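You operate a simulated robot arm through the tools that you are given. There is no shell and no other tool. Be economical: measure what you need, move in short steps, check, and stop when the job is done.

You are at the controls of a simulated two-armed robot. One attempt, no reset.

Task
On the middle of the long worktop, fold the green checked cloth in half.

The check looks at the end state, three seconds after you hand in, the way a careful person would. Anything else that was tipped, shoved, dropped, spilled or broken makes it a failure. Flat cloth is picked up by pressing the open fingertips on it (5 to 10 N) and closing them slowly along it; thin cloth reads only 2 to 8 mm in the jaws.

Robot
Two 7-joint arms with two-finger parallel grippers on one trunk, on a base that drives. Base frame: it is fixed to the floor where the robot stands at the start and does not move with it; the origin is under the middle of the robot, x ahead of it, y to its left, z up. Units: cm, rad, N and s.
The left shoulder is at the start at [7, 16.3, 124.5], the right one opposite. Places, roughly: middle of the long worktop [70, -10, 90]. Payload 3.43 kg a hand.
Tool frame (each hand has its own): the origin (TCP) lies between the finger pads and is the grasp point; the fingertips stand 3.4 cm ahead of it; z points along the fingers, y is the line along which they close. Largest opening 12.8 cm; finger width 2.4, thickness 1.2; the body of the gripper, 4.8 by 13 cm, starts 9.6 cm behind the TCP.
Orientation is told as [roll, pitch, yaw] about the base's x, y, z axes, in that order, counted from this pose: with the fingers straight down and closing along the base's y, the tool's x points along the base's -x, its y along +y and its z along -z.

Tools
- The arms move only by the tool send_rows. It takes "left_plan", "right_plan" or both (then of equal length, played together; a hand with none holds still); each is text: rows parted by semicolons, each of 7 numbers parted by spaces: the shift along the base's x, y, z in units of 400 mm (1.0 is 400 mm), then the turn, a rotation vector about the base's x, y, z in units of 90 degrees (1.0 is 90 degrees), then the closure, from 0 (fully open) to 1 (shut). In form: x y z rx ry rz hand; .... A call has 1 to 12 rows; each row is the pose to reach, as a shift and turn from the pose commanded when the call began. A call with a number of a shift or a turn outside -1 to 1 is refused whole. A row lasts 0.2 s, in which the tool goes at most 5 cm and 0.15 rad; a call with a longer step from one row to the next is refused whole, and so is a gripper value outside its range. Where a pose cannot be reached the arm comes as near as it can. A force on the tool above 40 N (or 10 N above the force at the start of the call, whichever is more), or a blocked arm, ends the call early, and 0.2 s more pass. The fingers move at their own pace (about 15.3 cm/s each) and stop on an object; they squeeze with about 20 N. The grip force told is the motor's: it shows also when the fingers shut on nothing. Time passes only in rows, and 0.2 s behind the last, so rows that repeat a pose let the fingers close. It gives the time, the measured TCP pose, the force on the tool (base axes), the opening and the grip force at its end, in the units of the frame above (readings bear some noise).
- Cameras (640 x 400 px; columns grow to the right, rows downward): "scene" is now at [12.5, -0.19, 144.69]; the picture's right is [-0.03, -1.00, 0.00], its down [-0.80, 0.03, -0.60] and it looks along [0.60, -0.02, -0.80] (base axes); focal length 276 px, centre (320, 200). "left" rides on the left gripper at [7.6, 1.1, -16] in its tool frame; the picture's right is [-0.15, 0.99, 0.00], its down [-0.88, -0.13, -0.46] and it looks along [-0.45, -0.07, 0.89] (tool axes); focal length 234 px, centre (320, 200). "right" rides on the right gripper at [7.6, -1.1, -16] in its tool frame; the picture's right is [0.15, 0.99, 0.00], its down [-0.88, 0.13, -0.46] and it looks along [-0.45, 0.07, 0.89] (tool axes); focal length 234 px, centre (320, 200). There is no depth. A picture from a camera that has moved, and an enlarged one, comes with that camera's place and axes in the base frame and with its lens.
- get_image(camera): a new picture of that camera. It takes no simulated time.
- move_column(by): slides the trunk up (or, below 0, down) by that many cm; the arms and the scene camera ride with it, the base frame stays. It gives what a move gives, with no picture.
- roll_base(legs): drives the robot by 1 to 6 legs, each [ahead, left, turn to the left] in cm, cm and rad, along the robot's own axes; the way and the turn of a leg run together, so that a leg with both is an arc; at most 150 cm and 3.142 rad a leg. The arms and the cameras ride along, it lands a little off, and it stops where it bumps. It gives what a move gives.
- aim_head(pan, tilt): turns the head with the scene camera to pan (to the left, within 1.501 rad either way) and tilt (down, from -0.506 to 1.204), counted from straight ahead of the robot. It gives what a move gives.
- close_up(camera, box): a new picture of the part [left, top, right, bottom] of that camera's present view, enlarged. It takes no simulated time.
- job_done(): hands the job in; it is judged then, once.

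Work in short steps. Places have to be worked out from the pictures, the camera data and where the tool is seen: move nearer, look again, correct. Check each grasp and each placing, and mend what went wrong. You have 120 turns and 92 pictures in all, those below and enlarged ones among them. Open the grippers and draw the arms clear of the work before you hand the job in, unless the task says otherwise; then end with one line.

The tools are called after ">>>" as a command line: name --argument value ..., lists and objects as JSON in quotes. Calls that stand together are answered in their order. send_rows: Moves the arms, as the interface text tells. Its arguments: {"type":"object","properties":{"left_plan":{"type":"string"},"right_plan":{"type":"string"}},"required":[]} The other tools are called the same way: move_column (by) slides the trunk up or down; roll_base (legs) drives the base; aim_head (pan, tilt) turns the head that bears the scene camera; get_image (camera) takes a picture; close_up (camera, box) takes an enlarged picture of a part of a camera's view; job_done () hands the job in.

At the start:

```text
time_s: 0.0
left_position: [57.31, 28.24, 105.09]
left_orientation: [-0.001, 0.0, 0.002]
left_ft_force: [0.5, -0.4, -1.9]
left_grip_width: 12.8
left_finger_force: 0.0
right_position: [49.09, -17.48, 106.42]
right_orientation: [-0.001, -0.001, 0.001]
right_ft_force: [-0.8, 0.2, -1.4]
right_grip_width: 12.78
right_finger_force: 0.0
trunk travel left (down, up): [-72.5, 21.5]
robot x, y, heading: [0.12, -0.5, 0.002]
head pan, tilt: [-0.035, 0.927]
```

scene: 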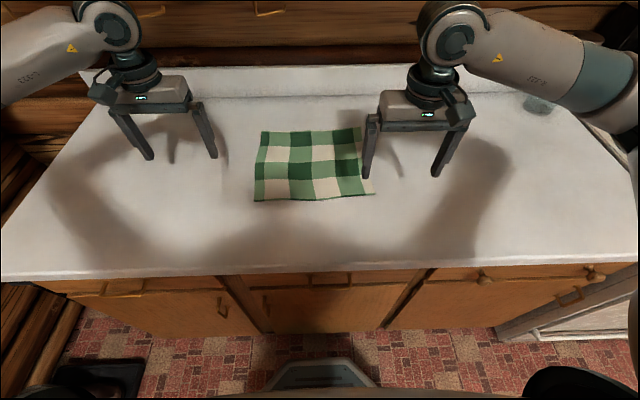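
right: 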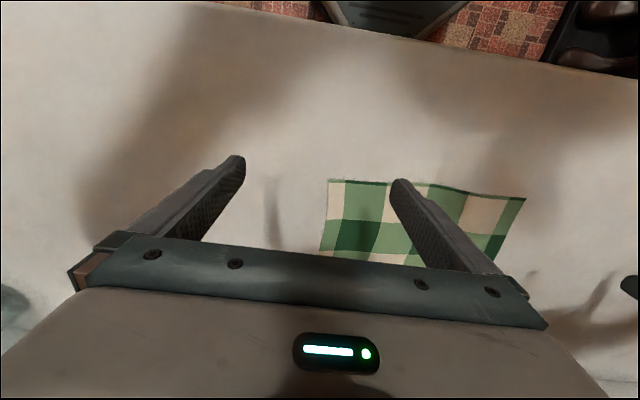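
left: 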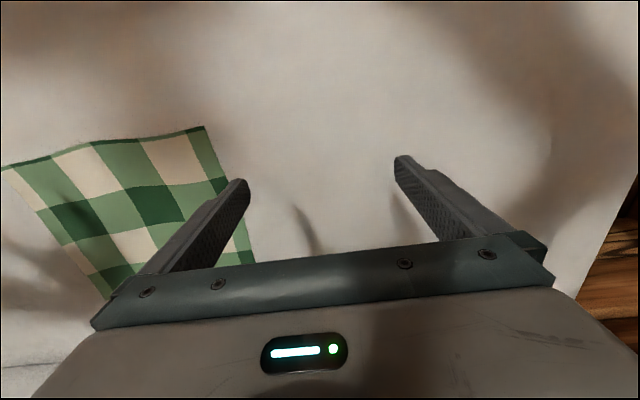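

The cloth appears to span roughly x 57–86, y −16…16. I plan to fold the far edge towards me with both hands; first I look closer.

>>> close_up --camera "scene" --box '[220, 100, 420, 225]'

```text
3.20 times, centred on (320, 162) of scene
camera zoom: at [12.5, -0.19, 144.69], right [-0.03, -1.0, 0.0], down [-0.8, 0.03, -0.6], along [0.6, -0.02, -0.8], focal length 883 px, centre (320, 320)
```

zoom: 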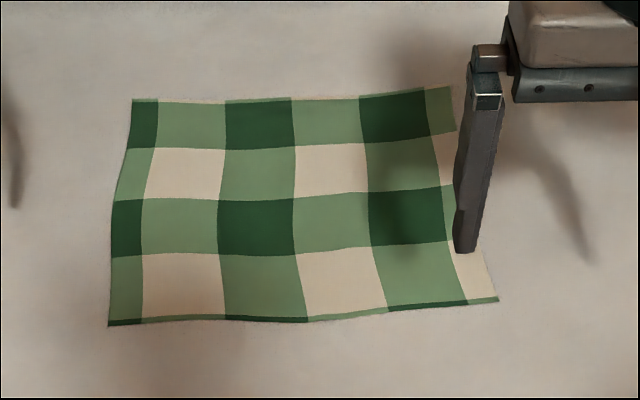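

Cloth corners: near x≈57, far x≈86, y≈±16.5. I bring both hands over the far corners, partly closed, staying high.

>>> send_rows --left_plan "0.085 -0.046 0 0 0 0 0.7;0.17 -0.092 0 0 0 0 0.7;0.255 -0.138 0 0 0 0 0.7;0.34 -0.184 0 0 0 0 0.7;0.425 -0.23 0 0 0 0 0.7;0.51 -0.276 0 0 0 0 0.7;0.595 -0.322 0 0 0 0 0.7;0.68 -0.367 0 0 0 0 0.7;0.68 -0.367 -0.1 0 0 0 0.7;0.68 -0.367 -0.2 0 0 0 0.7" --right_plan "0.1125 0.0125 0 0 0 0 0.7;0.225 0.025 0 0 0 0 0.7;0.3375 0.0375 0 0 0 0 0.7;0.45 0.05 0 0 0 0 0.7;0.5625 0.0625 0 0 0 0 0.7;0.675 0.075 0 0 0 0 0.7;0.7875 0.0875 0 0 0 0 0.7;0.9 0.1 0 0 0 0 0.7;0.9 0.1 -0.11 0 0 0 0.7;0.9 0.1 -0.22 0 0 0 0.7"

>>> get_image --camera "scene"

>>> get_image --camera "left"

>>> get_image --camera "right"

```text
time_s: 1.7
left_position: [68.48, 14.33, 99.54]
left_orientation: [0.029, 0.017, -0.149]
left_ft_force: [2.3, 62.9, 26.2]
left_grip_width: 3.85
left_finger_force: 0.1
left hand out of reach, approached as far as the arm can: row 8
right_position: [67.74, 0.31, 100.51]
right_orientation: [-0.021, -0.006, 0.344]
right_ft_force: [-10.5, -63.6, -20.4]
right_grip_width: 3.83
right_finger_force: 0.0
right hand out of reach, approached as far as the arm can: row 8
trunk travel left (down, up): [-72.5, 21.5]
robot x, y, heading: [-3.96, 1.87, 0.029]
head pan, tilt: [-0.035, 0.927]
stopped in row 8 (left hand): the arm was blocked; the commanded pose is now the measured one
```

```text
87 pictures are left
camera scene: at [-2.44, 1.1, 146.57], right [0.0, -1.0, -0.01], down [-0.75, 0.01, -0.66], along [0.66, 0.01, -0.75], focal length 276 px, centre (320, 200)
```

scene: 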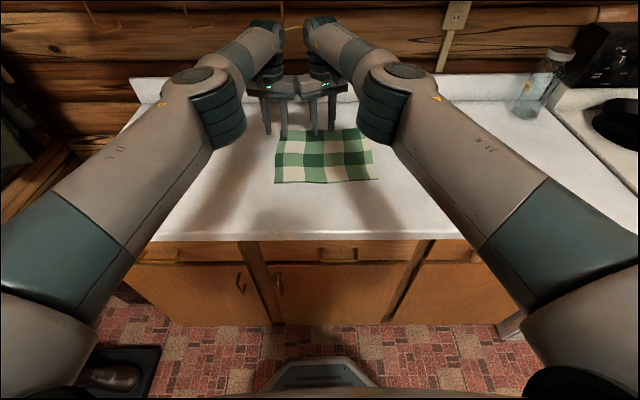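

```text
86 pictures are left
camera left: at [61.2, 16.14, 115.7], right [0.29, 0.96, 0.03], down [0.86, -0.28, 0.44], along [0.43, -0.11, -0.9], focal length 234 px, centre (320, 200)
```

left: 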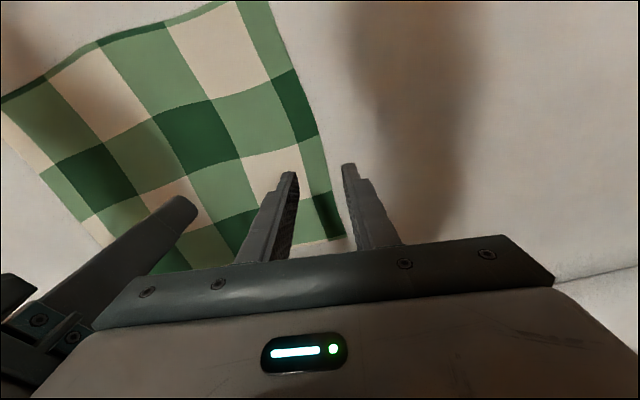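

```text
85 pictures are left
camera right: at [60.77, -2.91, 116.62], right [-0.47, 0.88, -0.02], down [0.78, 0.43, 0.46], along [0.41, 0.2, -0.89], focal length 234 px, centre (320, 200)
```

right: 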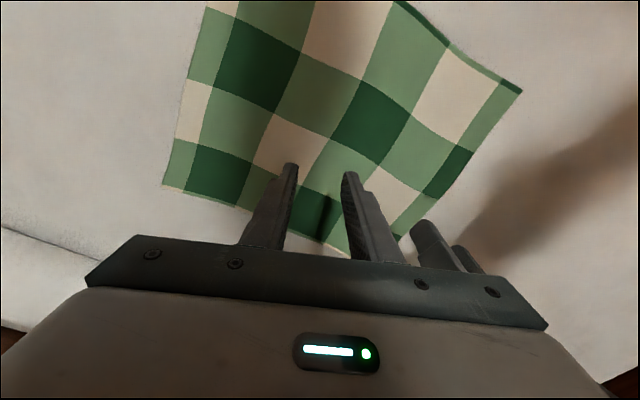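

Something blocked the arms: the hands press each other and the robot has been pushed back and tilted. I'll look up to see what is ahead before moving anything.

>>> aim_head --pan 0.0 --tilt 0.3

>>> get_image --camera "scene"

```text
time_s: 2.8
left_position: [78.58, 11.11, 95.68]
left_orientation: [0.01, 0.095, -0.138]
left_ft_force: [0.1, 0.7, 0.5]
left_grip_width: 3.82
left_finger_force: 0.0
right_position: [76.34, -12.86, 97.17]
right_orientation: [0.006, 0.077, 0.197]
right_ft_force: [0.2, -0.5, 0.6]
right_grip_width: 3.84
right_finger_force: 0.1
trunk travel left (down, up): [-72.5, 21.5]
robot x, y, heading: [-3.13, -0.8, -0.048]
head pan, tilt: [0.0, 0.3]
```

```text
84 pictures are left
camera scene: at [11.45, -1.49, 150.06], right [-0.05, -1.0, 0.0], down [-0.3, 0.01, -0.95], along [0.95, -0.04, -0.3], focal length 276 px, centre (320, 200)
```

scene: 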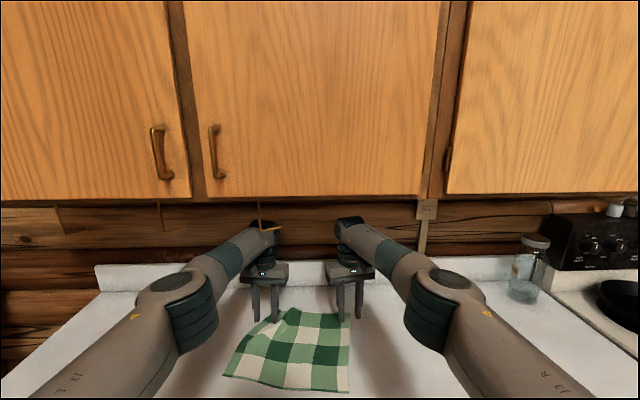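

Overhead cabinets stick out above the counter; the upright wrists must have struck them. I withdraw both hands straight back towards the robot, level, then re-measure.

>>> send_rows --left_plan "-0.05 0.02 0 0 0 0 0.7;-0.13 0.05 0 0 0 0 0.7;-0.22 0.09 0 0 0 0 0.7;-0.31 0.13 0.0 0 0 0 0.7;-0.4 0.17 0.02 0 0 0 0.7;-0.5 0.21 0.05 0 0 0 0.7;-0.6 0.25 0.1 0 0 0 0.7" --right_plan "-0.05 -0.02 0 0 0 0 0.7;-0.13 -0.05 0 0 0 0 0.7;-0.22 -0.09 0 0 0 0 0.7;-0.31 -0.13 0.0 0 0 0 0.7;-0.4 -0.17 0.02 0 0 0 0.7;-0.5 -0.21 0.05 0 0 0 0.7;-0.6 -0.25 0.1 0 0 0 0.7"

>>> get_image --camera "scene"

```text
time_s: 4.3
left_position: [53.83, 21.13, 99.92]
left_orientation: [0.008, 0.09, -0.135]
left_ft_force: [0.2, -0.2, 0.5]
left_grip_width: 3.86
left_finger_force: 0.0
right_position: [51.94, -23.04, 101.33]
right_orientation: [0.004, 0.074, 0.198]
right_ft_force: [-0.4, 0.3, -0.8]
right_grip_width: 3.86
right_finger_force: 0.0
trunk travel left (down, up): [-72.5, 21.5]
robot x, y, heading: [-3.05, -0.57, -0.049]
head pan, tilt: [0.0, 0.3]
```

```text
83 pictures are left
camera scene: at [10.94, -1.36, 150.15], right [-0.05, -1.0, 0.0], down [-0.29, 0.01, -0.96], along [0.95, -0.04, -0.29], focal length 276 px, centre (320, 200)
```

scene: 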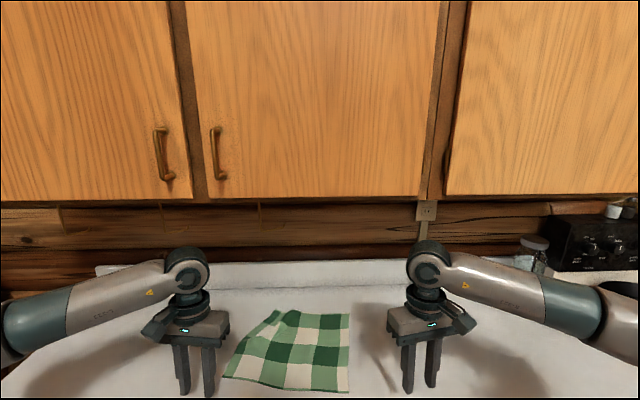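

I raise the trunk a bit to gauge the cabinet's place by parallax, and take a look from there.

>>> move_column --by 12

>>> get_image --camera "scene"

>>> aim_head --pan 0.0 --tilt 0.9

>>> close_up --camera "scene" --box '[200, 80, 440, 230]'

```text
time_s: 5.8
left_position: [54.18, 20.99, 111.74]
left_orientation: [0.009, 0.091, -0.136]
left_ft_force: [-0.3, 0.2, -0.1]
left_grip_width: 3.85
left_finger_force: 0.1
right_position: [52.3, -23.05, 113.19]
right_orientation: [0.004, 0.077, 0.197]
right_ft_force: [0.6, -0.4, -0.3]
right_grip_width: 3.87
right_finger_force: 0.1
trunk travel left (down, up): [-84.5, 9.5]
robot x, y, heading: [-3.21, -1.15, -0.048]
head pan, tilt: [0.0, 0.3]
```

```text
82 pictures are left
camera scene: at [11.34, -1.37, 162.1], right [-0.05, -1.0, 0.0], down [-0.3, 0.01, -0.96], along [0.95, -0.04, -0.3], focal length 276 px, centre (320, 200)
```

scene: 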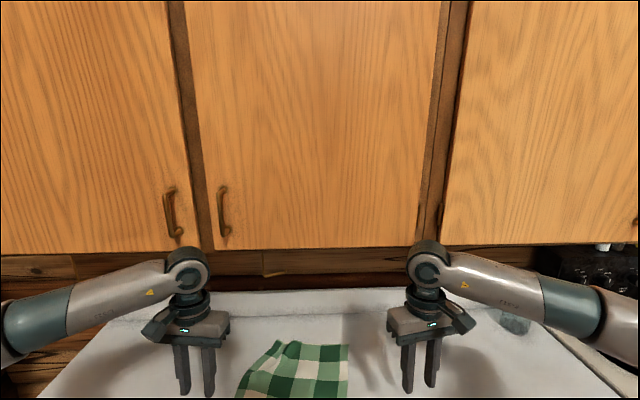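

```text
time_s: 6.8
left_position: [54.14, 21.09, 111.8]
left_orientation: [0.008, 0.091, -0.136]
left_ft_force: [0.4, -0.6, -0.3]
left_grip_width: 3.83
left_finger_force: 0.0
right_position: [52.15, -23.0, 113.21]
right_orientation: [0.005, 0.075, 0.196]
right_ft_force: [0.7, -0.5, 0.3]
right_grip_width: 3.84
right_finger_force: 0.1
trunk travel left (down, up): [-84.5, 9.5]
robot x, y, heading: [-3.28, -0.83, -0.05]
head pan, tilt: [0.0, 0.901]
```

```text
2.67 times, centred on (320, 155) of scene
camera zoom: at [9.53, -1.29, 156.89], right [-0.05, -1.0, 0.0], down [-0.78, 0.04, -0.62], along [0.62, -0.03, -0.78], focal length 736 px, centre (320, 320)
```

zoom: 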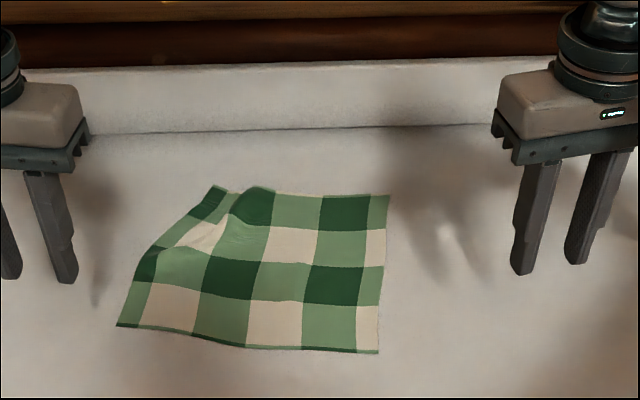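

The cloth was nudged: it is now turned about 10° and wrinkled at its far-left. The cabinet face is near x≈70 with its bottom at z≈132, so hands are fine if kept low. I lower the trunk, straighten the base, then will pull the cloth nearer.

>>> move_column --by -17

>>> roll_base --legs '[[0, 0.8, 0.049]]'

>>> get_image --camera "scene"

```text
time_s: 8.8
left_position: [54.12, 21.03, 94.83]
left_orientation: [0.008, 0.095, -0.134]
left_ft_force: [0.3, -0.1, -0.4]
left_grip_width: 3.83
left_finger_force: 0.0
right_position: [52.06, -22.97, 96.17]
right_orientation: [0.003, 0.075, 0.197]
right_ft_force: [1.0, 0.7, 0.4]
right_grip_width: 3.82
right_finger_force: 0.0
trunk travel left (down, up): [-67.5, 26.5]
robot x, y, heading: [-3.28, -1.01, -0.044]
head pan, tilt: [0.0, 0.901]
```

```text
time_s: 9.6
left_position: [53.04, 24.47, 94.88]
left_orientation: [0.012, 0.091, -0.088]
left_ft_force: [0.0, -0.1, 0.4]
left_grip_width: 3.82
left_finger_force: 0.1
right_position: [53.2, -19.63, 96.17]
right_orientation: [0.006, 0.075, 0.245]
right_ft_force: [0.1, -0.7, -0.5]
right_grip_width: 3.86
right_finger_force: 0.1
trunk travel left (down, up): [-67.5, 26.5]
robot x, y, heading: [-3.04, 0.18, -0.007]
head pan, tilt: [0.0, 0.901]
```

```text
80 pictures are left
camera scene: at [9.56, -0.1, 139.88], right [0.0, -1.0, 0.0], down [-0.78, 0.0, -0.62], along [0.62, 0.0, -0.78], focal length 276 px, centre (320, 200)
```

scene: 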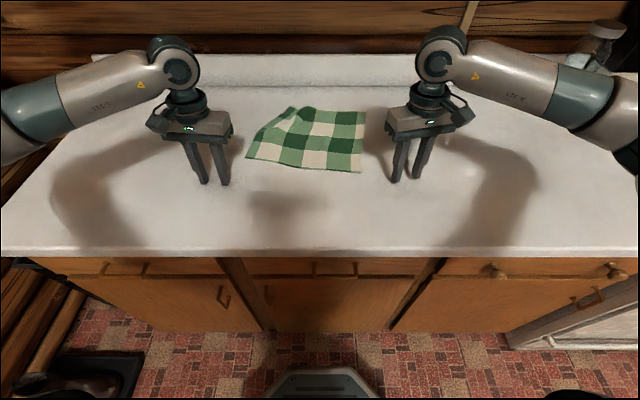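

Cloth near corners ≈(67.5,21.3) and (62,−11.3). I straighten the hands and hover above the near edge to check with the hand cameras.

>>> send_rows --left_plan "0.08 -0.04 0 0 -0.015 0.015 0.7;0.16 -0.08 0 0 -0.03 0.03 0.7;0.24 -0.11 0 0 -0.045 0.045 0.7;0.32 -0.15 0 0 -0.057 0.055 0.7;0.38 -0.172 0 0 -0.057 0.055 0.7" --right_plan "0.05 0.06 0 0 -0.012 -0.04 0.7;0.1 0.12 0 0 -0.024 -0.08 0.7;0.15 0.18 0 0 -0.036 -0.12 0.7;0.2 0.24 -0.02 0 -0.048 -0.157 0.7;0.24 0.295 -0.03 0 -0.048 -0.157 0.7"

>>> get_image --camera "left"

>>> get_image --camera "right"

>>> close_up --camera "scene" --box '[200, 70, 440, 220]'

```text
time_s: 10.8
left_position: [68.41, 17.84, 94.81]
left_orientation: [0.012, 0.002, 0.0]
left_ft_force: [-0.8, 0.3, 0.2]
left_grip_width: 3.85
left_finger_force: 0.1
right_position: [63.04, -7.73, 95.03]
right_orientation: [-0.007, 0.003, -0.003]
right_ft_force: [0.2, -0.5, -0.1]
right_grip_width: 3.86
right_finger_force: 0.1
trunk travel left (down, up): [-67.5, 26.5]
robot x, y, heading: [-3.67, -0.12, 0.003]
head pan, tilt: [0.0, 0.901]
```

```text
79 pictures are left
camera left: at [60.8, 18.72, 110.76], right [0.15, 0.99, 0.01], down [0.88, -0.14, 0.45], along [0.45, -0.06, -0.89], focal length 234 px, centre (320, 200)
```

left: 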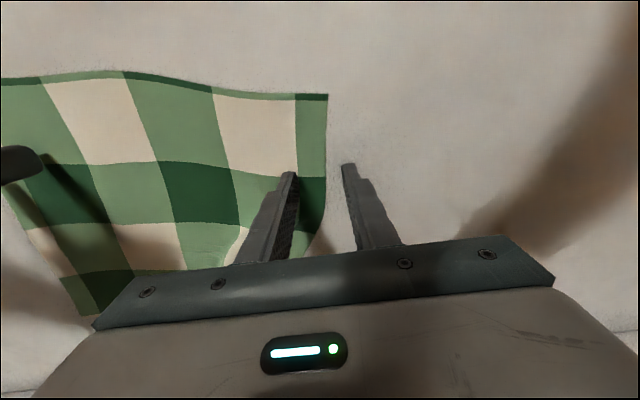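

```text
78 pictures are left
camera right: at [55.37, -8.67, 111.19], right [-0.14, 0.99, -0.01], down [0.88, 0.13, 0.45], along [0.45, 0.06, -0.89], focal length 234 px, centre (320, 200)
```

right: 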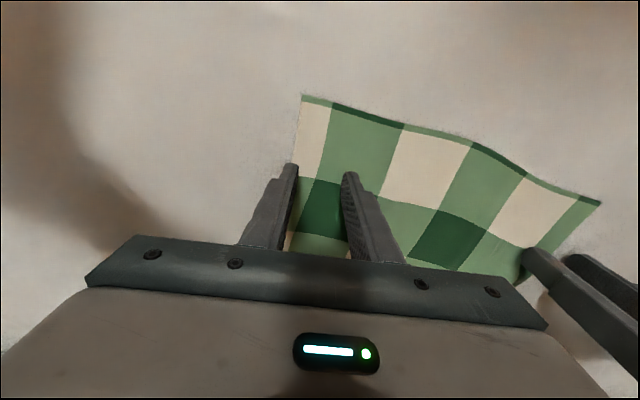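

```text
2.67 times, centred on (320, 145) of scene
camera zoom: at [9.63, 0.17, 139.87], right [0.0, -1.0, 0.0], down [-0.78, 0.0, -0.62], along [0.62, 0.0, -0.78], focal length 736 px, centre (320, 347)
```

zoom: 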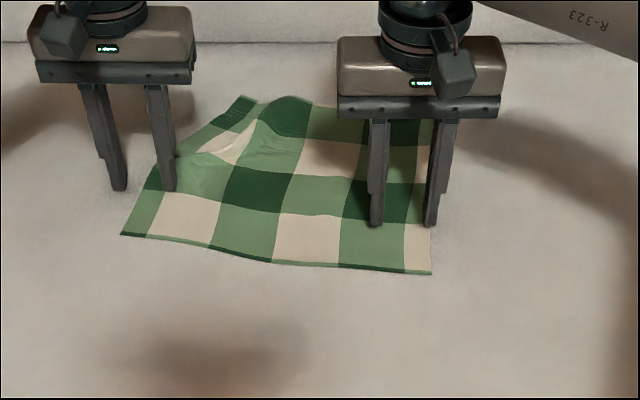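

The hand cameras and scene agree only if the surface is at z≈91, so my tips were nearly on it. Near corners are then ≈(62,19.4) and (57,−10.2). I lift, step back to the near edge, and lower gently to feel contact.

>>> send_rows --left_plan "0 0 0.06 0 0 0 0.7;-0.07 -0.025 0.06 0 0 0 0.7;-0.145 -0.05 0.06 0 0 0 0.7;-0.145 -0.05 0.03 0 0 0 0.7;-0.145 -0.05 0.01 0 0 0 0.7;-0.145 -0.05 0 0 0 0 0.7;-0.145 -0.05 -0.01 0 0 0 0.7" --right_plan "0 0 0.06 0 0 0 0.7;-0.05 0.009 0.06 0 0 0 0.7;-0.105 0.018 0.06 0 0 0 0.7;-0.105 0.018 0.03 0 0 0 0.7;-0.105 0.018 0.01 0 0 0 0.7;-0.105 0.018 0 0 0 0 0.7;-0.105 0.018 -0.015 0 0 0 0.7"

>>> get_image --camera "left"

>>> get_image --camera "right"

```text
time_s: 12.4
left_position: [62.59, 15.63, 94.6]
left_orientation: [0.012, -0.002, 0.001]
left_ft_force: [0.5, 0.3, 6.0]
left_grip_width: 3.84
left_finger_force: 0.0
right_position: [58.55, -6.97, 94.44]
right_orientation: [-0.005, 0.001, -0.003]
right_ft_force: [1.5, 0.4, 3.4]
right_grip_width: 3.86
right_finger_force: 0.0
trunk travel left (down, up): [-67.5, 26.5]
robot x, y, heading: [-3.21, 0.05, 0.005]
head pan, tilt: [0.0, 0.901]
```

```text
76 pictures are left
camera left: at [54.79, 16.63, 110.5], right [0.15, 0.99, 0.01], down [0.88, -0.14, 0.45], along [0.45, -0.06, -0.89], focal length 234 px, centre (320, 200)
```

left: 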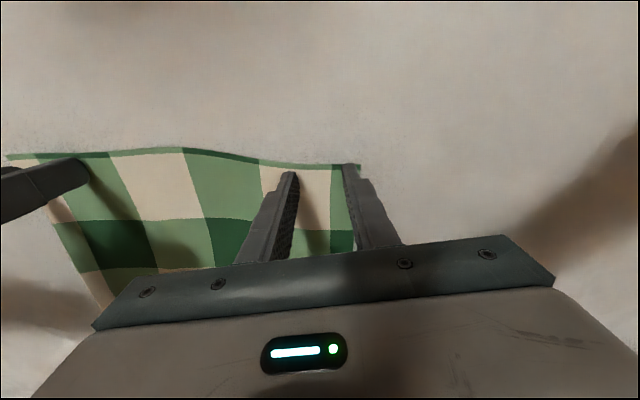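

```text
75 pictures are left
camera right: at [50.91, -7.97, 110.58], right [-0.14, 0.99, -0.01], down [0.88, 0.13, 0.46], along [0.45, 0.06, -0.89], focal length 234 px, centre (320, 200)
```

right: 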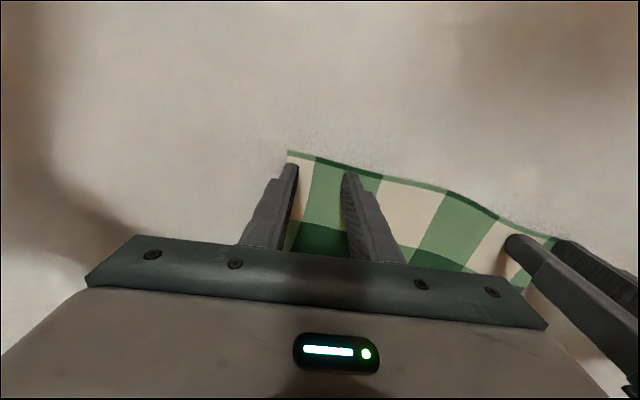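

Both tips touch the cloth with light force at the near edge. I close slowly, keeping pressure.

>>> send_rows --left_plan "0 0 -0.003 0 0 0 0.74;0 0 -0.003 0 0 0 0.78;0 0 -0.003 0 0 0 0.82;0 0 -0.003 0 0 0 0.86;0 0 -0.003 0 0 0 0.9;0 0 -0.003 0 0 0 0.94;0 0 -0.003 0 0 0 0.98;0 0 -0.003 0 0 0 1;0 0 -0.003 0 0 0 1" --right_plan "0 0 -0.007 0 0 0 0.74;0 0 -0.007 0 0 0 0.78;0 0 -0.007 0 0 0 0.82;0 0 -0.007 0 0 0 0.86;0 0 -0.007 0 0 0 0.9;0 0 -0.007 0 0 0 0.94;0 0 -0.007 0 0 0 0.98;0 0 -0.007 0 0 0 1;0 0 -0.007 0 0 0 1"

>>> get_image --camera "left"

>>> get_image --camera "right"

```text
time_s: 14.4
left_position: [62.2, 15.75, 94.46]
left_orientation: [0.013, -0.002, -0.003]
left_ft_force: [-1.2, -2.4, 7.3]
left_grip_width: 0.02
left_finger_force: 19.8
right_position: [58.4, -7.03, 94.53]
right_orientation: [-0.004, -0.005, -0.001]
right_ft_force: [2.4, 3.6, 36.6]
right_grip_width: 0.21
right_finger_force: 19.6
trunk travel left (down, up): [-67.5, 26.5]
robot x, y, heading: [-2.85, -0.07, 0.004]
head pan, tilt: [0.0, 0.901]
```

```text
74 pictures are left
camera left: at [54.5, 16.68, 110.46], right [0.15, 0.99, 0.01], down [0.88, -0.14, 0.45], along [0.45, -0.06, -0.89], focal length 234 px, centre (320, 200)
```

left: 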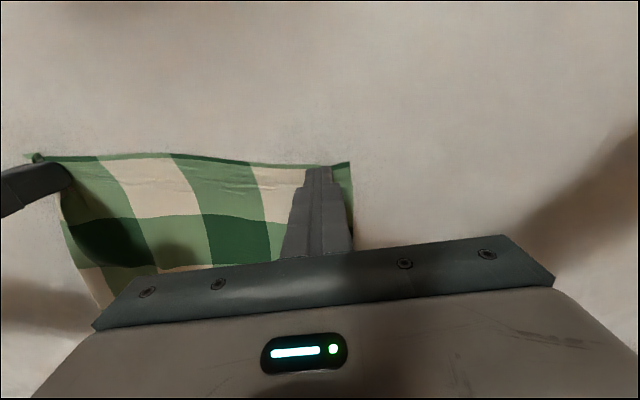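

```text
73 pictures are left
camera right: at [50.62, -7.89, 110.53], right [-0.14, 0.99, -0.01], down [0.88, 0.13, 0.46], along [0.46, 0.06, -0.89], focal length 234 px, centre (320, 200)
```

right: 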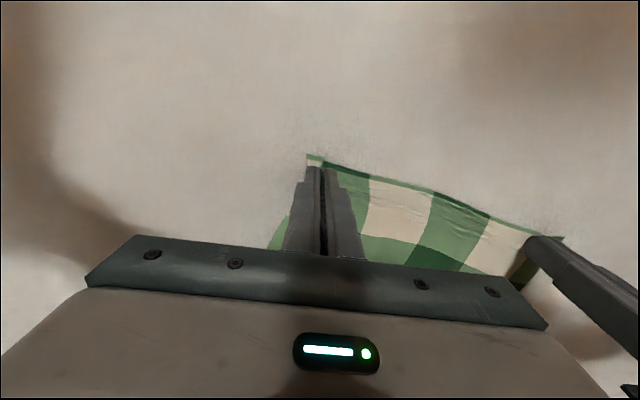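

The right hand has cloth (2 mm); the left closed on nothing. I ease the right's pressure and retry the left with firmer pressing.

>>> send_rows --left_plan "0 0 0.02 0 0 0 0.7;0 0 0.02 0 0 0 0.7;0.0 0 0.005 0 0 0 0.7;0.0 0 -0.005 0 0 0 0.7;0 0 -0.01 0 0 0 0.7" --right_plan "0 0 0.003 0 0 0 1;0 0 0.006 0 0 0 1;0 0 0.006 0 0 0 1;0 0 0.006 0 0 0 1;0 0 0.006 0 0 0 1"

```text
time_s: 15.6
left_position: [62.23, 15.64, 94.47]
left_orientation: [0.011, -0.007, 0.0]
left_ft_force: [-2.0, 2.7, 37.1]
left_grip_width: 3.64
left_finger_force: 0.1
right_position: [58.18, -7.14, 94.5]
right_orientation: [-0.008, 0.0, -0.001]
right_ft_force: [1.0, -0.6, 5.4]
right_grip_width: 0.21
right_finger_force: 19.9
trunk travel left (down, up): [-67.5, 26.5]
robot x, y, heading: [-2.94, 0.02, 0.001]
head pan, tilt: [0.0, 0.901]
```

Pressing is too strong at 37 N; I ease a little and close slowly.

>>> send_rows --left_plan "0 0 0.006 0 0 0 0.7;0 0 0.006 0 0 0 0.76;0 0 0.006 0 0 0 0.8;0 0 0.006 0 0 0 0.84;0 0 0.006 0 0 0 0.88;0 0 0.006 0 0 0 0.92;0 0 0.006 0 0 0 0.96;0 0 0.006 0 0 0 1;0 0 0.006 0 0 0 1"

>>> get_image --camera "left"

```text
time_s: 17.6
left_position: [62.22, 15.45, 94.47]
left_orientation: [0.012, -0.003, -0.001]
left_ft_force: [-3.3, -10.6, 36.0]
left_grip_width: 0.67
left_finger_force: 20.0
right_position: [58.37, -7.06, 94.59]
right_orientation: [-0.004, -0.003, -0.001]
right_ft_force: [1.8, 5.7, -0.3]
right_grip_width: 0.18
right_finger_force: 20.3
trunk travel left (down, up): [-67.5, 26.5]
robot x, y, heading: [-3.24, 0.01, -0.003]
head pan, tilt: [0.0, 0.901]
```

```text
72 pictures are left
camera left: at [54.49, 16.4, 110.44], right [0.15, 0.99, 0.01], down [0.88, -0.14, 0.46], along [0.45, -0.06, -0.89], focal length 234 px, centre (320, 200)
```

left: 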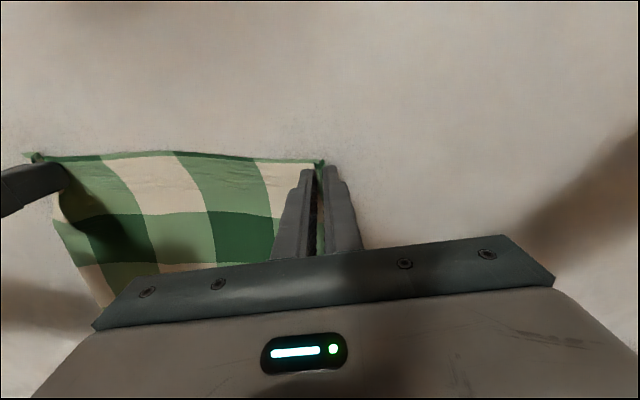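

Both hands hold the near edge. I lift 1 cm and pull the cloth towards me, squaring it up.

>>> send_rows --left_plan "0 0 0.025 0 0 0 1;-0.06 -0.017 0.025 0 0 0 1;-0.12 -0.034 0.025 0 0 0 1;-0.18 -0.051 0.025 0 0 0 1;-0.24 -0.068 0.025 0 0 0 1;-0.3 -0.085 0.025 0 0 0 1;-0.355 -0.101 0.025 0 0 0 1;-0.355 -0.101 0.025 0 0 0 1" --right_plan "0 0 0.02 0 0 0 1;-0.045 -0.018 0.02 0 0 0 1;-0.09 -0.036 0.02 0 0 0 1;-0.135 -0.054 0.02 0 0 0 1;-0.18 -0.072 0.02 0 0 0 1;-0.22 -0.09 0.02 0 0 0 1;-0.26 -0.109 0.02 0 0 0 1;-0.26 -0.109 0.02 0 0 0 1"

>>> get_image --camera "scene"

```text
time_s: 19.4
left_position: [48.23, 11.51, 95.14]
left_orientation: [0.01, 0.003, -0.001]
left_ft_force: [-0.7, -0.9, 1.0]
left_grip_width: 0.21
left_finger_force: 19.9
right_position: [48.15, -11.29, 95.1]
right_orientation: [-0.007, 0.001, -0.001]
right_ft_force: [1.1, 2.3, -0.3]
right_grip_width: 0.19
right_finger_force: 20.0
trunk travel left (down, up): [-67.5, 26.5]
robot x, y, heading: [-2.87, -0.18, 0.001]
head pan, tilt: [0.0, 0.901]
```

```text
71 pictures are left
camera scene: at [9.61, 0.13, 139.88], right [0.0, -1.0, 0.0], down [-0.78, 0.0, -0.62], along [0.62, 0.0, -0.78], focal length 276 px, centre (320, 200)
```

scene: 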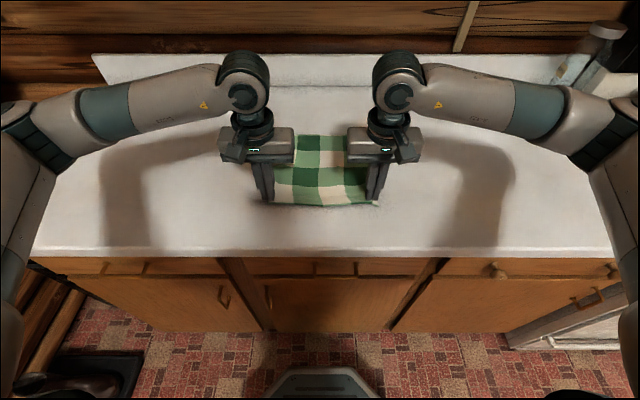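

Cloth came along. I set it down, release and move the hands up and outward to inspect.

>>> send_rows --left_plan "0 0 -0.012 0 0 0 1;0 0 -0.012 0 0 0 0.85;0 0 -0.012 0 0 0 0.7;0 0 0.03 0 0 0 0.7;0 0 0.1 0 0 0 0.7;0 0.1 0.12 0 0 0 0.7;0 0.2 0.12 0 0 0 0.7;0 0.3 0.12 0 0 0 0.7" --right_plan "0 0 -0.012 0 0 0 1;0 0 -0.012 0 0 0 0.85;0 0 -0.012 0 0 0 0.7;0 0 0.03 0 0 0 0.7;0 0 0.1 0 0 0 0.7;0 -0.1 0.12 0 0 0 0.7;0 -0.2 0.12 0 0 0 0.7;0 -0.3 0.12 0 0 0 0.7"

>>> close_up --camera "scene" --box '[200, 90, 440, 240]'

```text
time_s: 21.2
left_position: [48.05, 23.52, 99.86]
left_orientation: [0.012, 0.002, -0.002]
left_ft_force: [0.1, 0.3, -0.6]
left_grip_width: 3.84
left_finger_force: 0.1
right_position: [47.96, -23.35, 100.05]
right_orientation: [-0.005, -0.001, -0.003]
right_ft_force: [0.2, -0.9, 0.2]
right_grip_width: 3.8
right_finger_force: 0.0
trunk travel left (down, up): [-67.5, 26.5]
robot x, y, heading: [-2.89, 0.07, 0.001]
head pan, tilt: [0.0, 0.901]
```

```text
2.67 times, centred on (320, 165) of scene
camera zoom: at [9.4, 0.06, 139.9], right [0.0, -1.0, 0.0], down [-0.78, 0.0, -0.62], along [0.62, 0.0, -0.78], focal length 736 px, centre (320, 293)
```

zoom: 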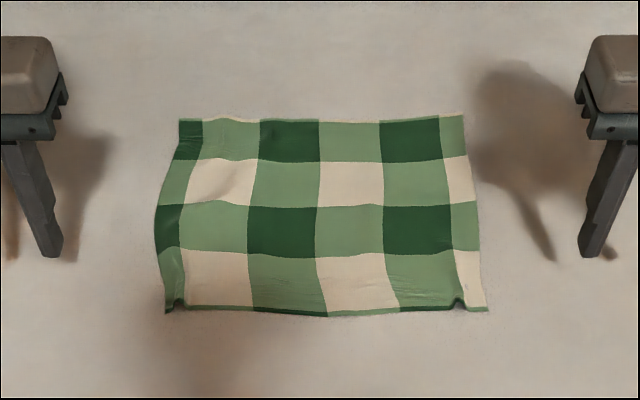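

The cloth is now square: x≈46.3–71.7, y≈±14.5. Next I move the hands low around the sides to hover over the far corners.

>>> send_rows --left_plan "0.09 0 -0.05 0 0 0 0.7;0.19 0 -0.06 0 0 0 0.7;0.29 0 -0.06 0 0 0 0.7;0.39 0 -0.06 0 0 0 0.7;0.48 -0.02 -0.06 0 0 0 0.7;0.55 -0.09 -0.06 0 0 0 0.7;0.569 -0.17 -0.06 0 0 0 0.7;0.569 -0.25 -0.065 0 0 0 0.7;0.569 -0.303 -0.072 0 0 0 0.7" --right_plan "0.09 0 -0.05 0 0 0 0.7;0.19 0 -0.06 0 0 0 0.7;0.29 0 -0.06 0 0 0 0.7;0.39 0 -0.06 0 0 0 0.7;0.48 0.02 -0.06 0 0 0 0.7;0.55 0.09 -0.06 0 0 0 0.7;0.578 0.17 -0.065 0 0 0 0.7;0.578 0.24 -0.07 0 0 0 0.7;0.578 0.289 -0.076 0 0 0 0.7"

>>> get_image --camera "left"

>>> get_image --camera "right"

>>> close_up --camera "scene" --box '[200, 70, 440, 220]'

```text
time_s: 23.2
left_position: [70.92, 12.03, 96.63]
left_orientation: [0.012, 0.006, 0.003]
left_ft_force: [-0.7, -0.5, -0.1]
left_grip_width: 3.85
left_finger_force: 0.0
right_position: [71.4, -11.29, 96.97]
right_orientation: [-0.008, 0.003, 0.002]
right_ft_force: [0.1, 0.3, 0.1]
right_grip_width: 3.85
right_finger_force: 0.0
trunk travel left (down, up): [-67.5, 26.5]
robot x, y, heading: [-2.83, -0.07, 0.004]
head pan, tilt: [0.0, 0.901]
```

```text
69 pictures are left
camera left: at [63.37, 13.02, 112.71], right [0.14, 0.99, 0.01], down [0.88, -0.13, 0.45], along [0.45, -0.06, -0.89], focal length 234 px, centre (320, 200)
```

left: 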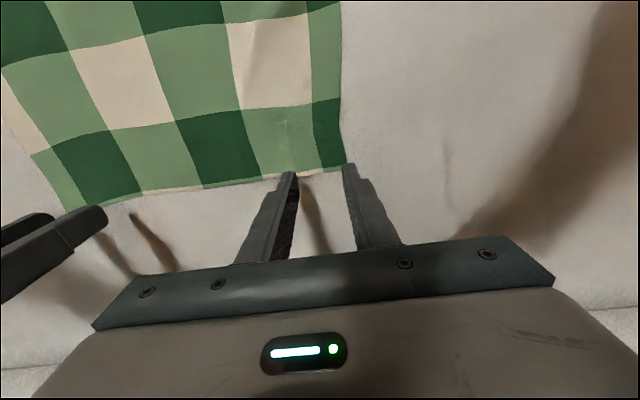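

```text
68 pictures are left
camera right: at [63.77, -12.24, 112.97], right [-0.15, 0.99, -0.01], down [0.88, 0.14, 0.45], along [0.45, 0.06, -0.89], focal length 234 px, centre (320, 200)
```

right: 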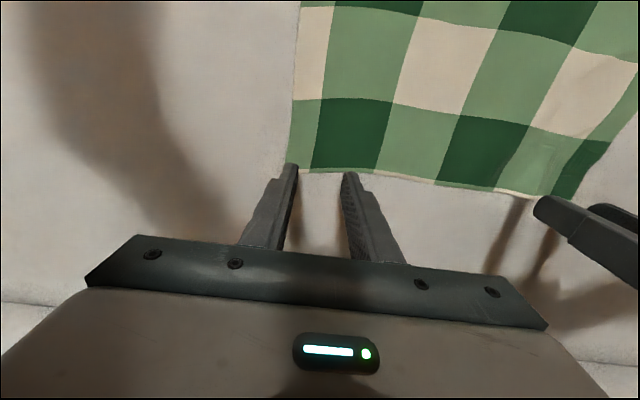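

```text
2.67 times, centred on (320, 145) of scene
camera zoom: at [9.65, 0.59, 139.85], right [0.0, -1.0, 0.0], down [-0.78, -0.01, -0.62], along [0.62, 0.0, -0.78], focal length 736 px, centre (320, 347)
```

zoom: 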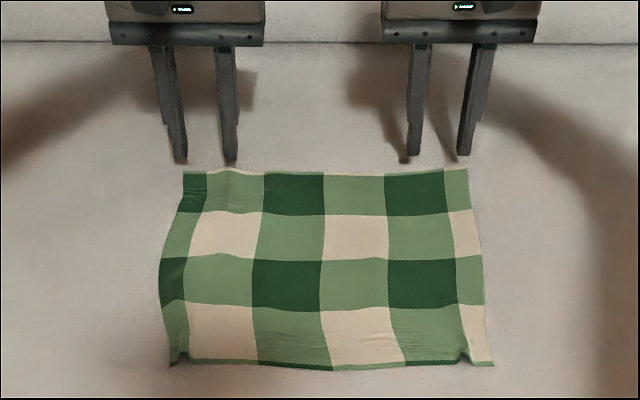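

Far corners are at ≈(71.3,14.7) and (72.1,−14.3), with the fingers just past the edge. I step slightly inward and press down.

>>> send_rows --left_plan "-0.0155 -0.0075 -0.02 0 0 0 0.7;-0.0155 -0.0075 -0.045 0 0 0 0.7;-0.0155 -0.0075 -0.055 0 0 0 0.7;-0.0155 -0.0075 -0.06 0 0 0 0.7;-0.0155 -0.0075 -0.062 0 0 0 0.7" --right_plan "-0.0175 0 -0.03 0 0 0 0.7;-0.0175 0 -0.053 0 0 0 0.7;-0.0175 0 -0.063 0 0 0 0.7;-0.0175 0 -0.068 0 0 0 0.7;-0.0175 0 -0.07 0 0 0 0.7"

>>> get_image --camera "left"

>>> get_image --camera "right"

```text
time_s: 24.4
left_position: [70.2, 11.1, 94.75]
left_orientation: [0.014, -0.002, -0.002]
left_ft_force: [0.8, 0.4, -0.6]
left_grip_width: 3.84
left_finger_force: 0.0
right_position: [70.71, -11.9, 94.5]
right_orientation: [-0.002, -0.004, -0.004]
right_ft_force: [5.6, -3.1, 27.6]
right_grip_width: 3.79
right_finger_force: 0.0
trunk travel left (down, up): [-67.5, 26.5]
robot x, y, heading: [-3.04, -0.22, -0.007]
head pan, tilt: [0.0, 0.901]
```

```text
66 pictures are left
camera left: at [62.53, 12.09, 110.68], right [0.15, 0.99, 0.01], down [0.88, -0.14, 0.45], along [0.45, -0.06, -0.89], focal length 234 px, centre (320, 200)
```

left: 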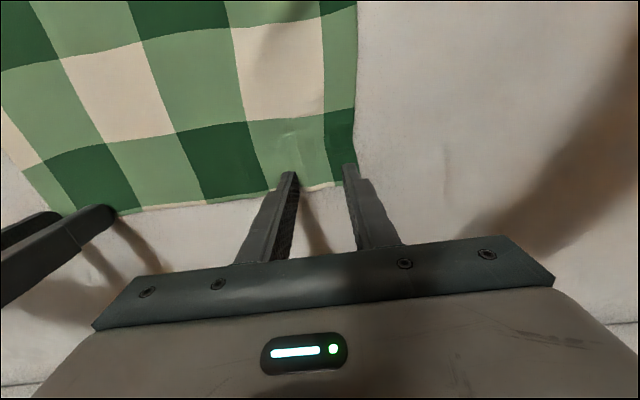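

```text
65 pictures are left
camera right: at [62.87, -12.8, 110.52], right [-0.14, 0.99, -0.01], down [0.88, 0.13, 0.46], along [0.46, 0.06, -0.89], focal length 234 px, centre (320, 200)
```

right: 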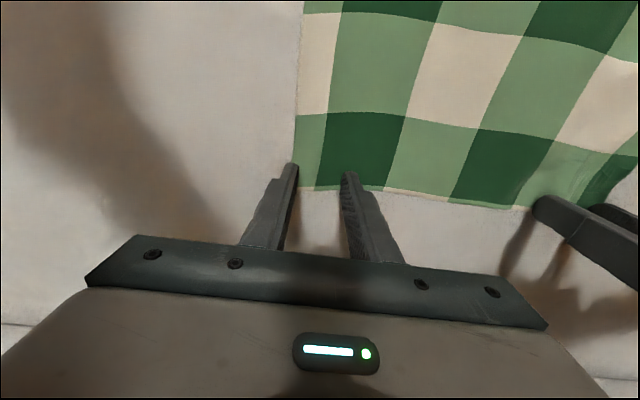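

The right presses at 28 N, the left not yet. I lower the left more and shift the right slightly inward.

>>> send_rows --left_plan "0 0.005 -0.005 0 0 0 0.7;0 0.005 -0.01 0 0 0 0.7;0 0.005 -0.012 0 0 0 0.7;0 0.005 -0.012 0 0 0 0.7" --right_plan "0 0.005 0.015 0 0 0 0.7;0 0.015 0.015 0 0 0 0.7;0 0.015 0.004 0 0 0 0.7;0 0.015 0.002 0 0 0 0.7"

```text
time_s: 25.4
left_position: [70.17, 11.34, 94.45]
left_orientation: [0.011, -0.004, 0.001]
left_ft_force: [4.2, -1.3, 22.8]
left_grip_width: 3.91
left_finger_force: 0.9
right_position: [70.39, -11.19, 94.44]
right_orientation: [-0.004, -0.004, -0.001]
right_ft_force: [-1.2, 0.4, 13.1]
right_grip_width: 3.81
right_finger_force: 0.0
trunk travel left (down, up): [-67.5, 26.5]
robot x, y, heading: [-3.25, 0.11, 0.0]
head pan, tilt: [0.0, 0.901]
```

Forces are 23 and 13 N; good. I close both slowly.

>>> send_rows --left_plan "0 0 0.002 0 0 0 0.74;0 0 0.002 0 0 0 0.78;0 0 0.002 0 0 0 0.82;0 0 0.002 0 0 0 0.86;0 0 0.002 0 0 0 0.9;0 0 0.002 0 0 0 0.94;0 0 0.002 0 0 0 0.98;0 0 0.002 0 0 0 1;0 0 0.002 0 0 0 1" --right_plan "0 0 -0.003 0 0 0 0.74;0 0 -0.003 0 0 0 0.78;0 0 -0.003 0 0 0 0.82;0 0 -0.003 0 0 0 0.86;0 0 -0.003 0 0 0 0.9;0 0 -0.003 0 0 0 0.94;0 0 -0.003 0 0 0 0.98;0 0 -0.003 0 0 0 1;0 0 -0.003 0 0 0 1"

>>> get_image --camera "left"

>>> get_image --camera "right"

```text
time_s: 27.4
left_position: [70.08, 11.43, 94.46]
left_orientation: [0.01, -0.001, -0.002]
left_ft_force: [0.6, -11.9, 15.4]
left_grip_width: 0.69
left_finger_force: 19.9
right_position: [70.4, -11.04, 94.59]
right_orientation: [-0.003, -0.006, 0.0]
right_ft_force: [-0.4, 16.8, 29.0]
right_grip_width: 0.25
right_finger_force: 20.1
trunk travel left (down, up): [-67.5, 26.5]
robot x, y, heading: [-3.41, -0.32, -0.006]
head pan, tilt: [0.0, 0.901]
```

```text
64 pictures are left
camera left: at [62.27, 12.35, 110.45], right [0.15, 0.99, 0.01], down [0.88, -0.14, 0.46], along [0.45, -0.06, -0.89], focal length 234 px, centre (320, 200)
```

left: 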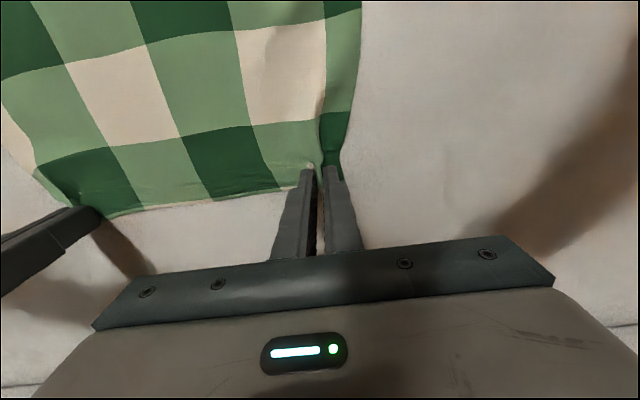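

```text
63 pictures are left
camera right: at [62.59, -12.01, 110.53], right [-0.15, 0.99, 0.0], down [0.88, 0.13, 0.46], along [0.46, 0.06, -0.89], focal length 234 px, centre (320, 200)
```

right: 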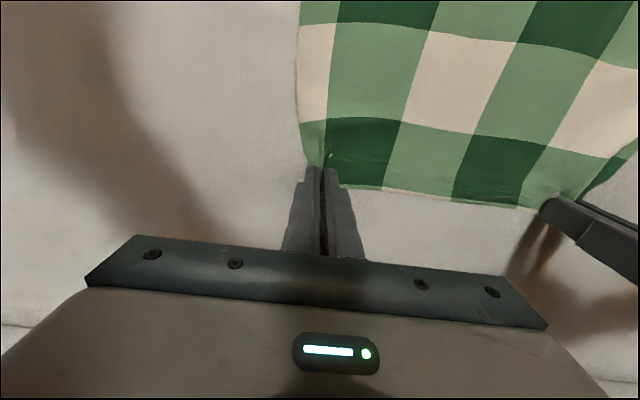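

Both far corners are held right at the edge. I lift and swing the edge up and towards me, tilting the fingers forward, up to the mid-fold.

>>> send_rows --left_plan "-0.008 0 0.03 0 -0.03 0 1;-0.0185 0 0.0695 0 -0.0637 0 1;-0.0545 0 0.131 0 -0.127 0 1;-0.1075 0 0.179 0 -0.191 0 1;-0.173 0 0.213 0 -0.255 0 1;-0.248 0 0.23 0 -0.318 0 1;-0.313 0 0.205 0 -0.382 0 1;-0.375 0 0.15 0 -0.446 0 1;-0.375 0 0.15 0 -0.446 0 1" --right_plan "-0.008 0 0.03 0 -0.03 0 1;-0.0185 0 0.0695 0 -0.0637 0 1;-0.0545 0 0.131 0 -0.127 0 1;-0.1075 0 0.179 0 -0.191 0 1;-0.173 0 0.213 0 -0.255 0 1;-0.248 0 0.23 0 -0.318 0 1;-0.313 0 0.205 0 -0.382 0 1;-0.375 0 0.15 0 -0.446 0 1;-0.375 0 0.15 0 -0.446 0 1"

>>> get_image --camera "scene"

>>> get_image --camera "left"

```text
time_s: 29.4
left_position: [55.34, 11.4, 100.09]
left_orientation: [0.015, -0.702, 0.001]
left_ft_force: [0.4, -11.3, 0.3]
left_grip_width: 0.63
left_finger_force: 20.1
right_position: [55.78, -11.11, 100.09]
right_orientation: [-0.003, -0.702, -0.005]
right_ft_force: [-0.4, 11.3, -0.9]
right_grip_width: 0.2
right_finger_force: 19.6
trunk travel left (down, up): [-67.5, 26.5]
robot x, y, heading: [-3.28, -0.2, -0.003]
head pan, tilt: [0.0, 0.901]
```

```text
62 pictures are left
camera scene: at [9.57, 0.07, 139.88], right [0.0, -1.0, 0.0], down [-0.78, 0.0, -0.62], along [0.62, 0.0, -0.78], focal length 276 px, centre (320, 200)
```

scene: 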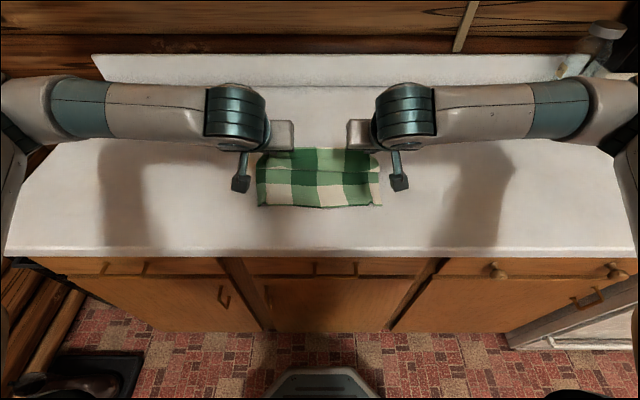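

```text
61 pictures are left
camera left: at [39.16, 12.26, 107.53], right [0.1, 0.99, 0.1], down [0.38, -0.14, 0.91], along [0.92, -0.06, -0.39], focal length 234 px, centre (320, 200)
```

left: 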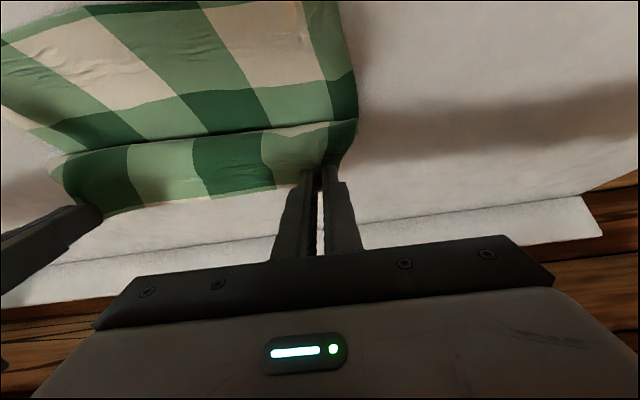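

The fold is going well; tips are ~(57.5, z 97). To keep the wrists in comfortable reach for the second half, I back the base 9 cm, which carries the edge towards the near edge.

>>> roll_base --legs '[[-9, 0, 0]]'

>>> get_image --camera "scene"

>>> get_image --camera "left"

```text
time_s: 30.5
left_position: [46.06, 11.15, 100.24]
left_orientation: [0.013, -0.698, -0.001]
left_ft_force: [0.8, -10.8, -0.4]
left_grip_width: 0.64
left_finger_force: 20.2
right_position: [46.65, -11.12, 100.0]
right_orientation: [-0.003, -0.701, -0.002]
right_ft_force: [-0.2, 10.3, -0.9]
right_grip_width: 0.18
right_finger_force: 20.0
trunk travel left (down, up): [-67.5, 26.5]
robot x, y, heading: [-12.38, -0.17, -0.002]
head pan, tilt: [0.0, 0.901]
```

```text
60 pictures are left
camera scene: at [0.3, 0.05, 139.88], right [0.0, -1.0, 0.0], down [-0.78, 0.0, -0.62], along [0.62, 0.0, -0.78], focal length 276 px, centre (320, 200)
```

scene: 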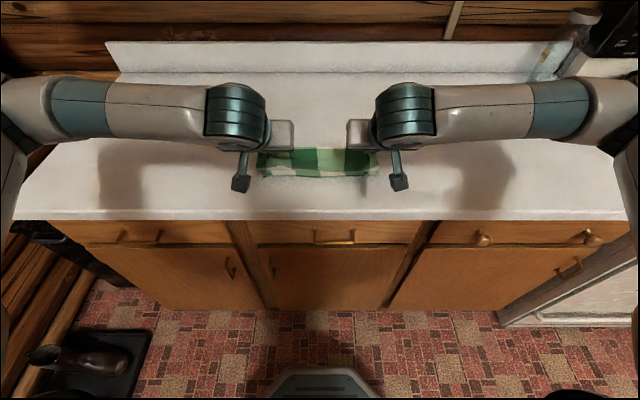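

```text
59 pictures are left
camera left: at [29.96, 12.19, 107.56], right [0.11, 0.99, 0.1], down [0.38, -0.14, 0.91], along [0.92, -0.06, -0.39], focal length 234 px, centre (320, 200)
```

left: 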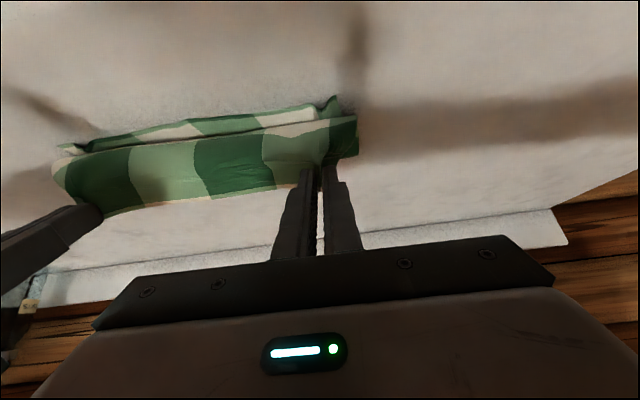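

The near edge stayed at x≈46. I lower the held edge nearly down onto it while tilting the fingers further forward.

>>> send_rows --left_plan "-0.005 -0.002 -0.025 0 -0.05 0 1;-0.012 -0.004 -0.055 0 -0.1 0 1;-0.02 -0.006 -0.085 0 -0.15 0 1;-0.03 -0.006 -0.115 0 -0.191 0 1;-0.034 -0.006 -0.145 0 -0.191 0 1" --right_plan "-0.008 0.002 -0.025 0 -0.05 0 1;-0.018 0.004 -0.055 0 -0.1 0 1;-0.028 0.006 -0.085 0 -0.15 0 1;-0.038 0.006 -0.115 0 -0.191 0 1;-0.044 0.006 -0.142 0 -0.191 0 1"

>>> get_image --camera "left"

>>> get_image --camera "right"

>>> close_up --camera "scene" --box '[220, 110, 420, 235]'

```text
time_s: 31.7
left_position: [44.87, 11.06, 94.49]
left_orientation: [0.014, -0.998, -0.002]
left_ft_force: [0.3, -2.1, 0.1]
left_grip_width: 0.59
left_finger_force: 20.1
right_position: [44.89, -10.87, 94.36]
right_orientation: [-0.001, -1.002, -0.003]
right_ft_force: [0.3, 1.0, 0.3]
right_grip_width: 0.16
right_finger_force: 19.9
trunk travel left (down, up): [-67.5, 26.5]
robot x, y, heading: [-12.3, 0.03, -0.001]
head pan, tilt: [0.0, 0.901]
```

```text
58 pictures are left
camera left: at [27.13, 11.99, 96.68], right [0.07, 0.99, 0.13], down [0.09, -0.14, 0.99], along [0.99, -0.06, -0.1], focal length 234 px, centre (320, 200)
```

left: 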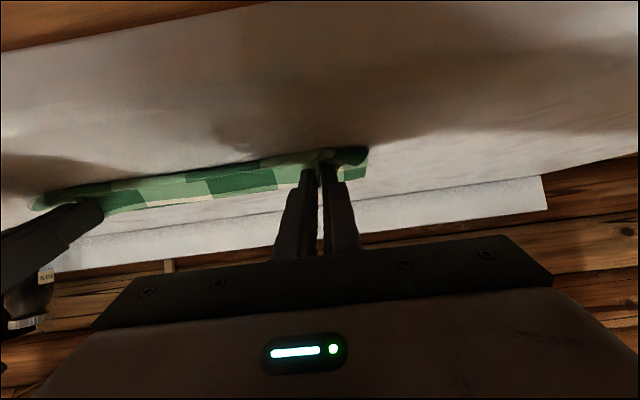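

```text
57 pictures are left
camera right: at [27.26, -11.84, 96.68], right [-0.07, 0.99, -0.12], down [0.09, 0.13, 0.99], along [0.99, 0.06, -0.1], focal length 234 px, centre (320, 200)
```

right: 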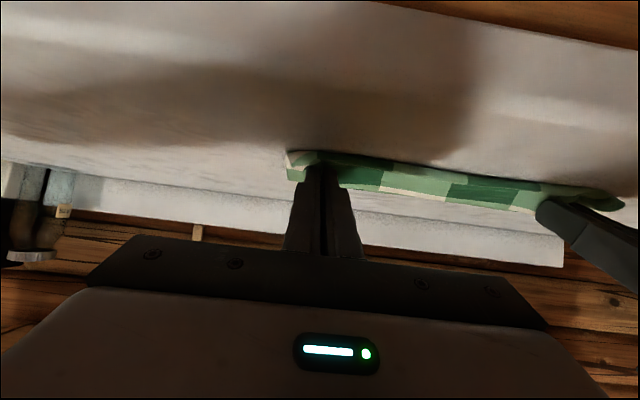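

```text
3.20 times, centred on (320, 172) of scene
camera zoom: at [0.32, 0.09, 139.89], right [0.0, -1.0, 0.0], down [-0.78, 0.0, -0.62], along [0.62, 0.0, -0.78], focal length 883 px, centre (320, 288)
```

zoom: 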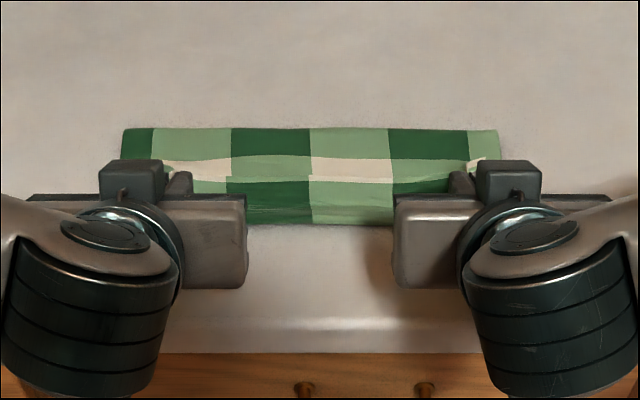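

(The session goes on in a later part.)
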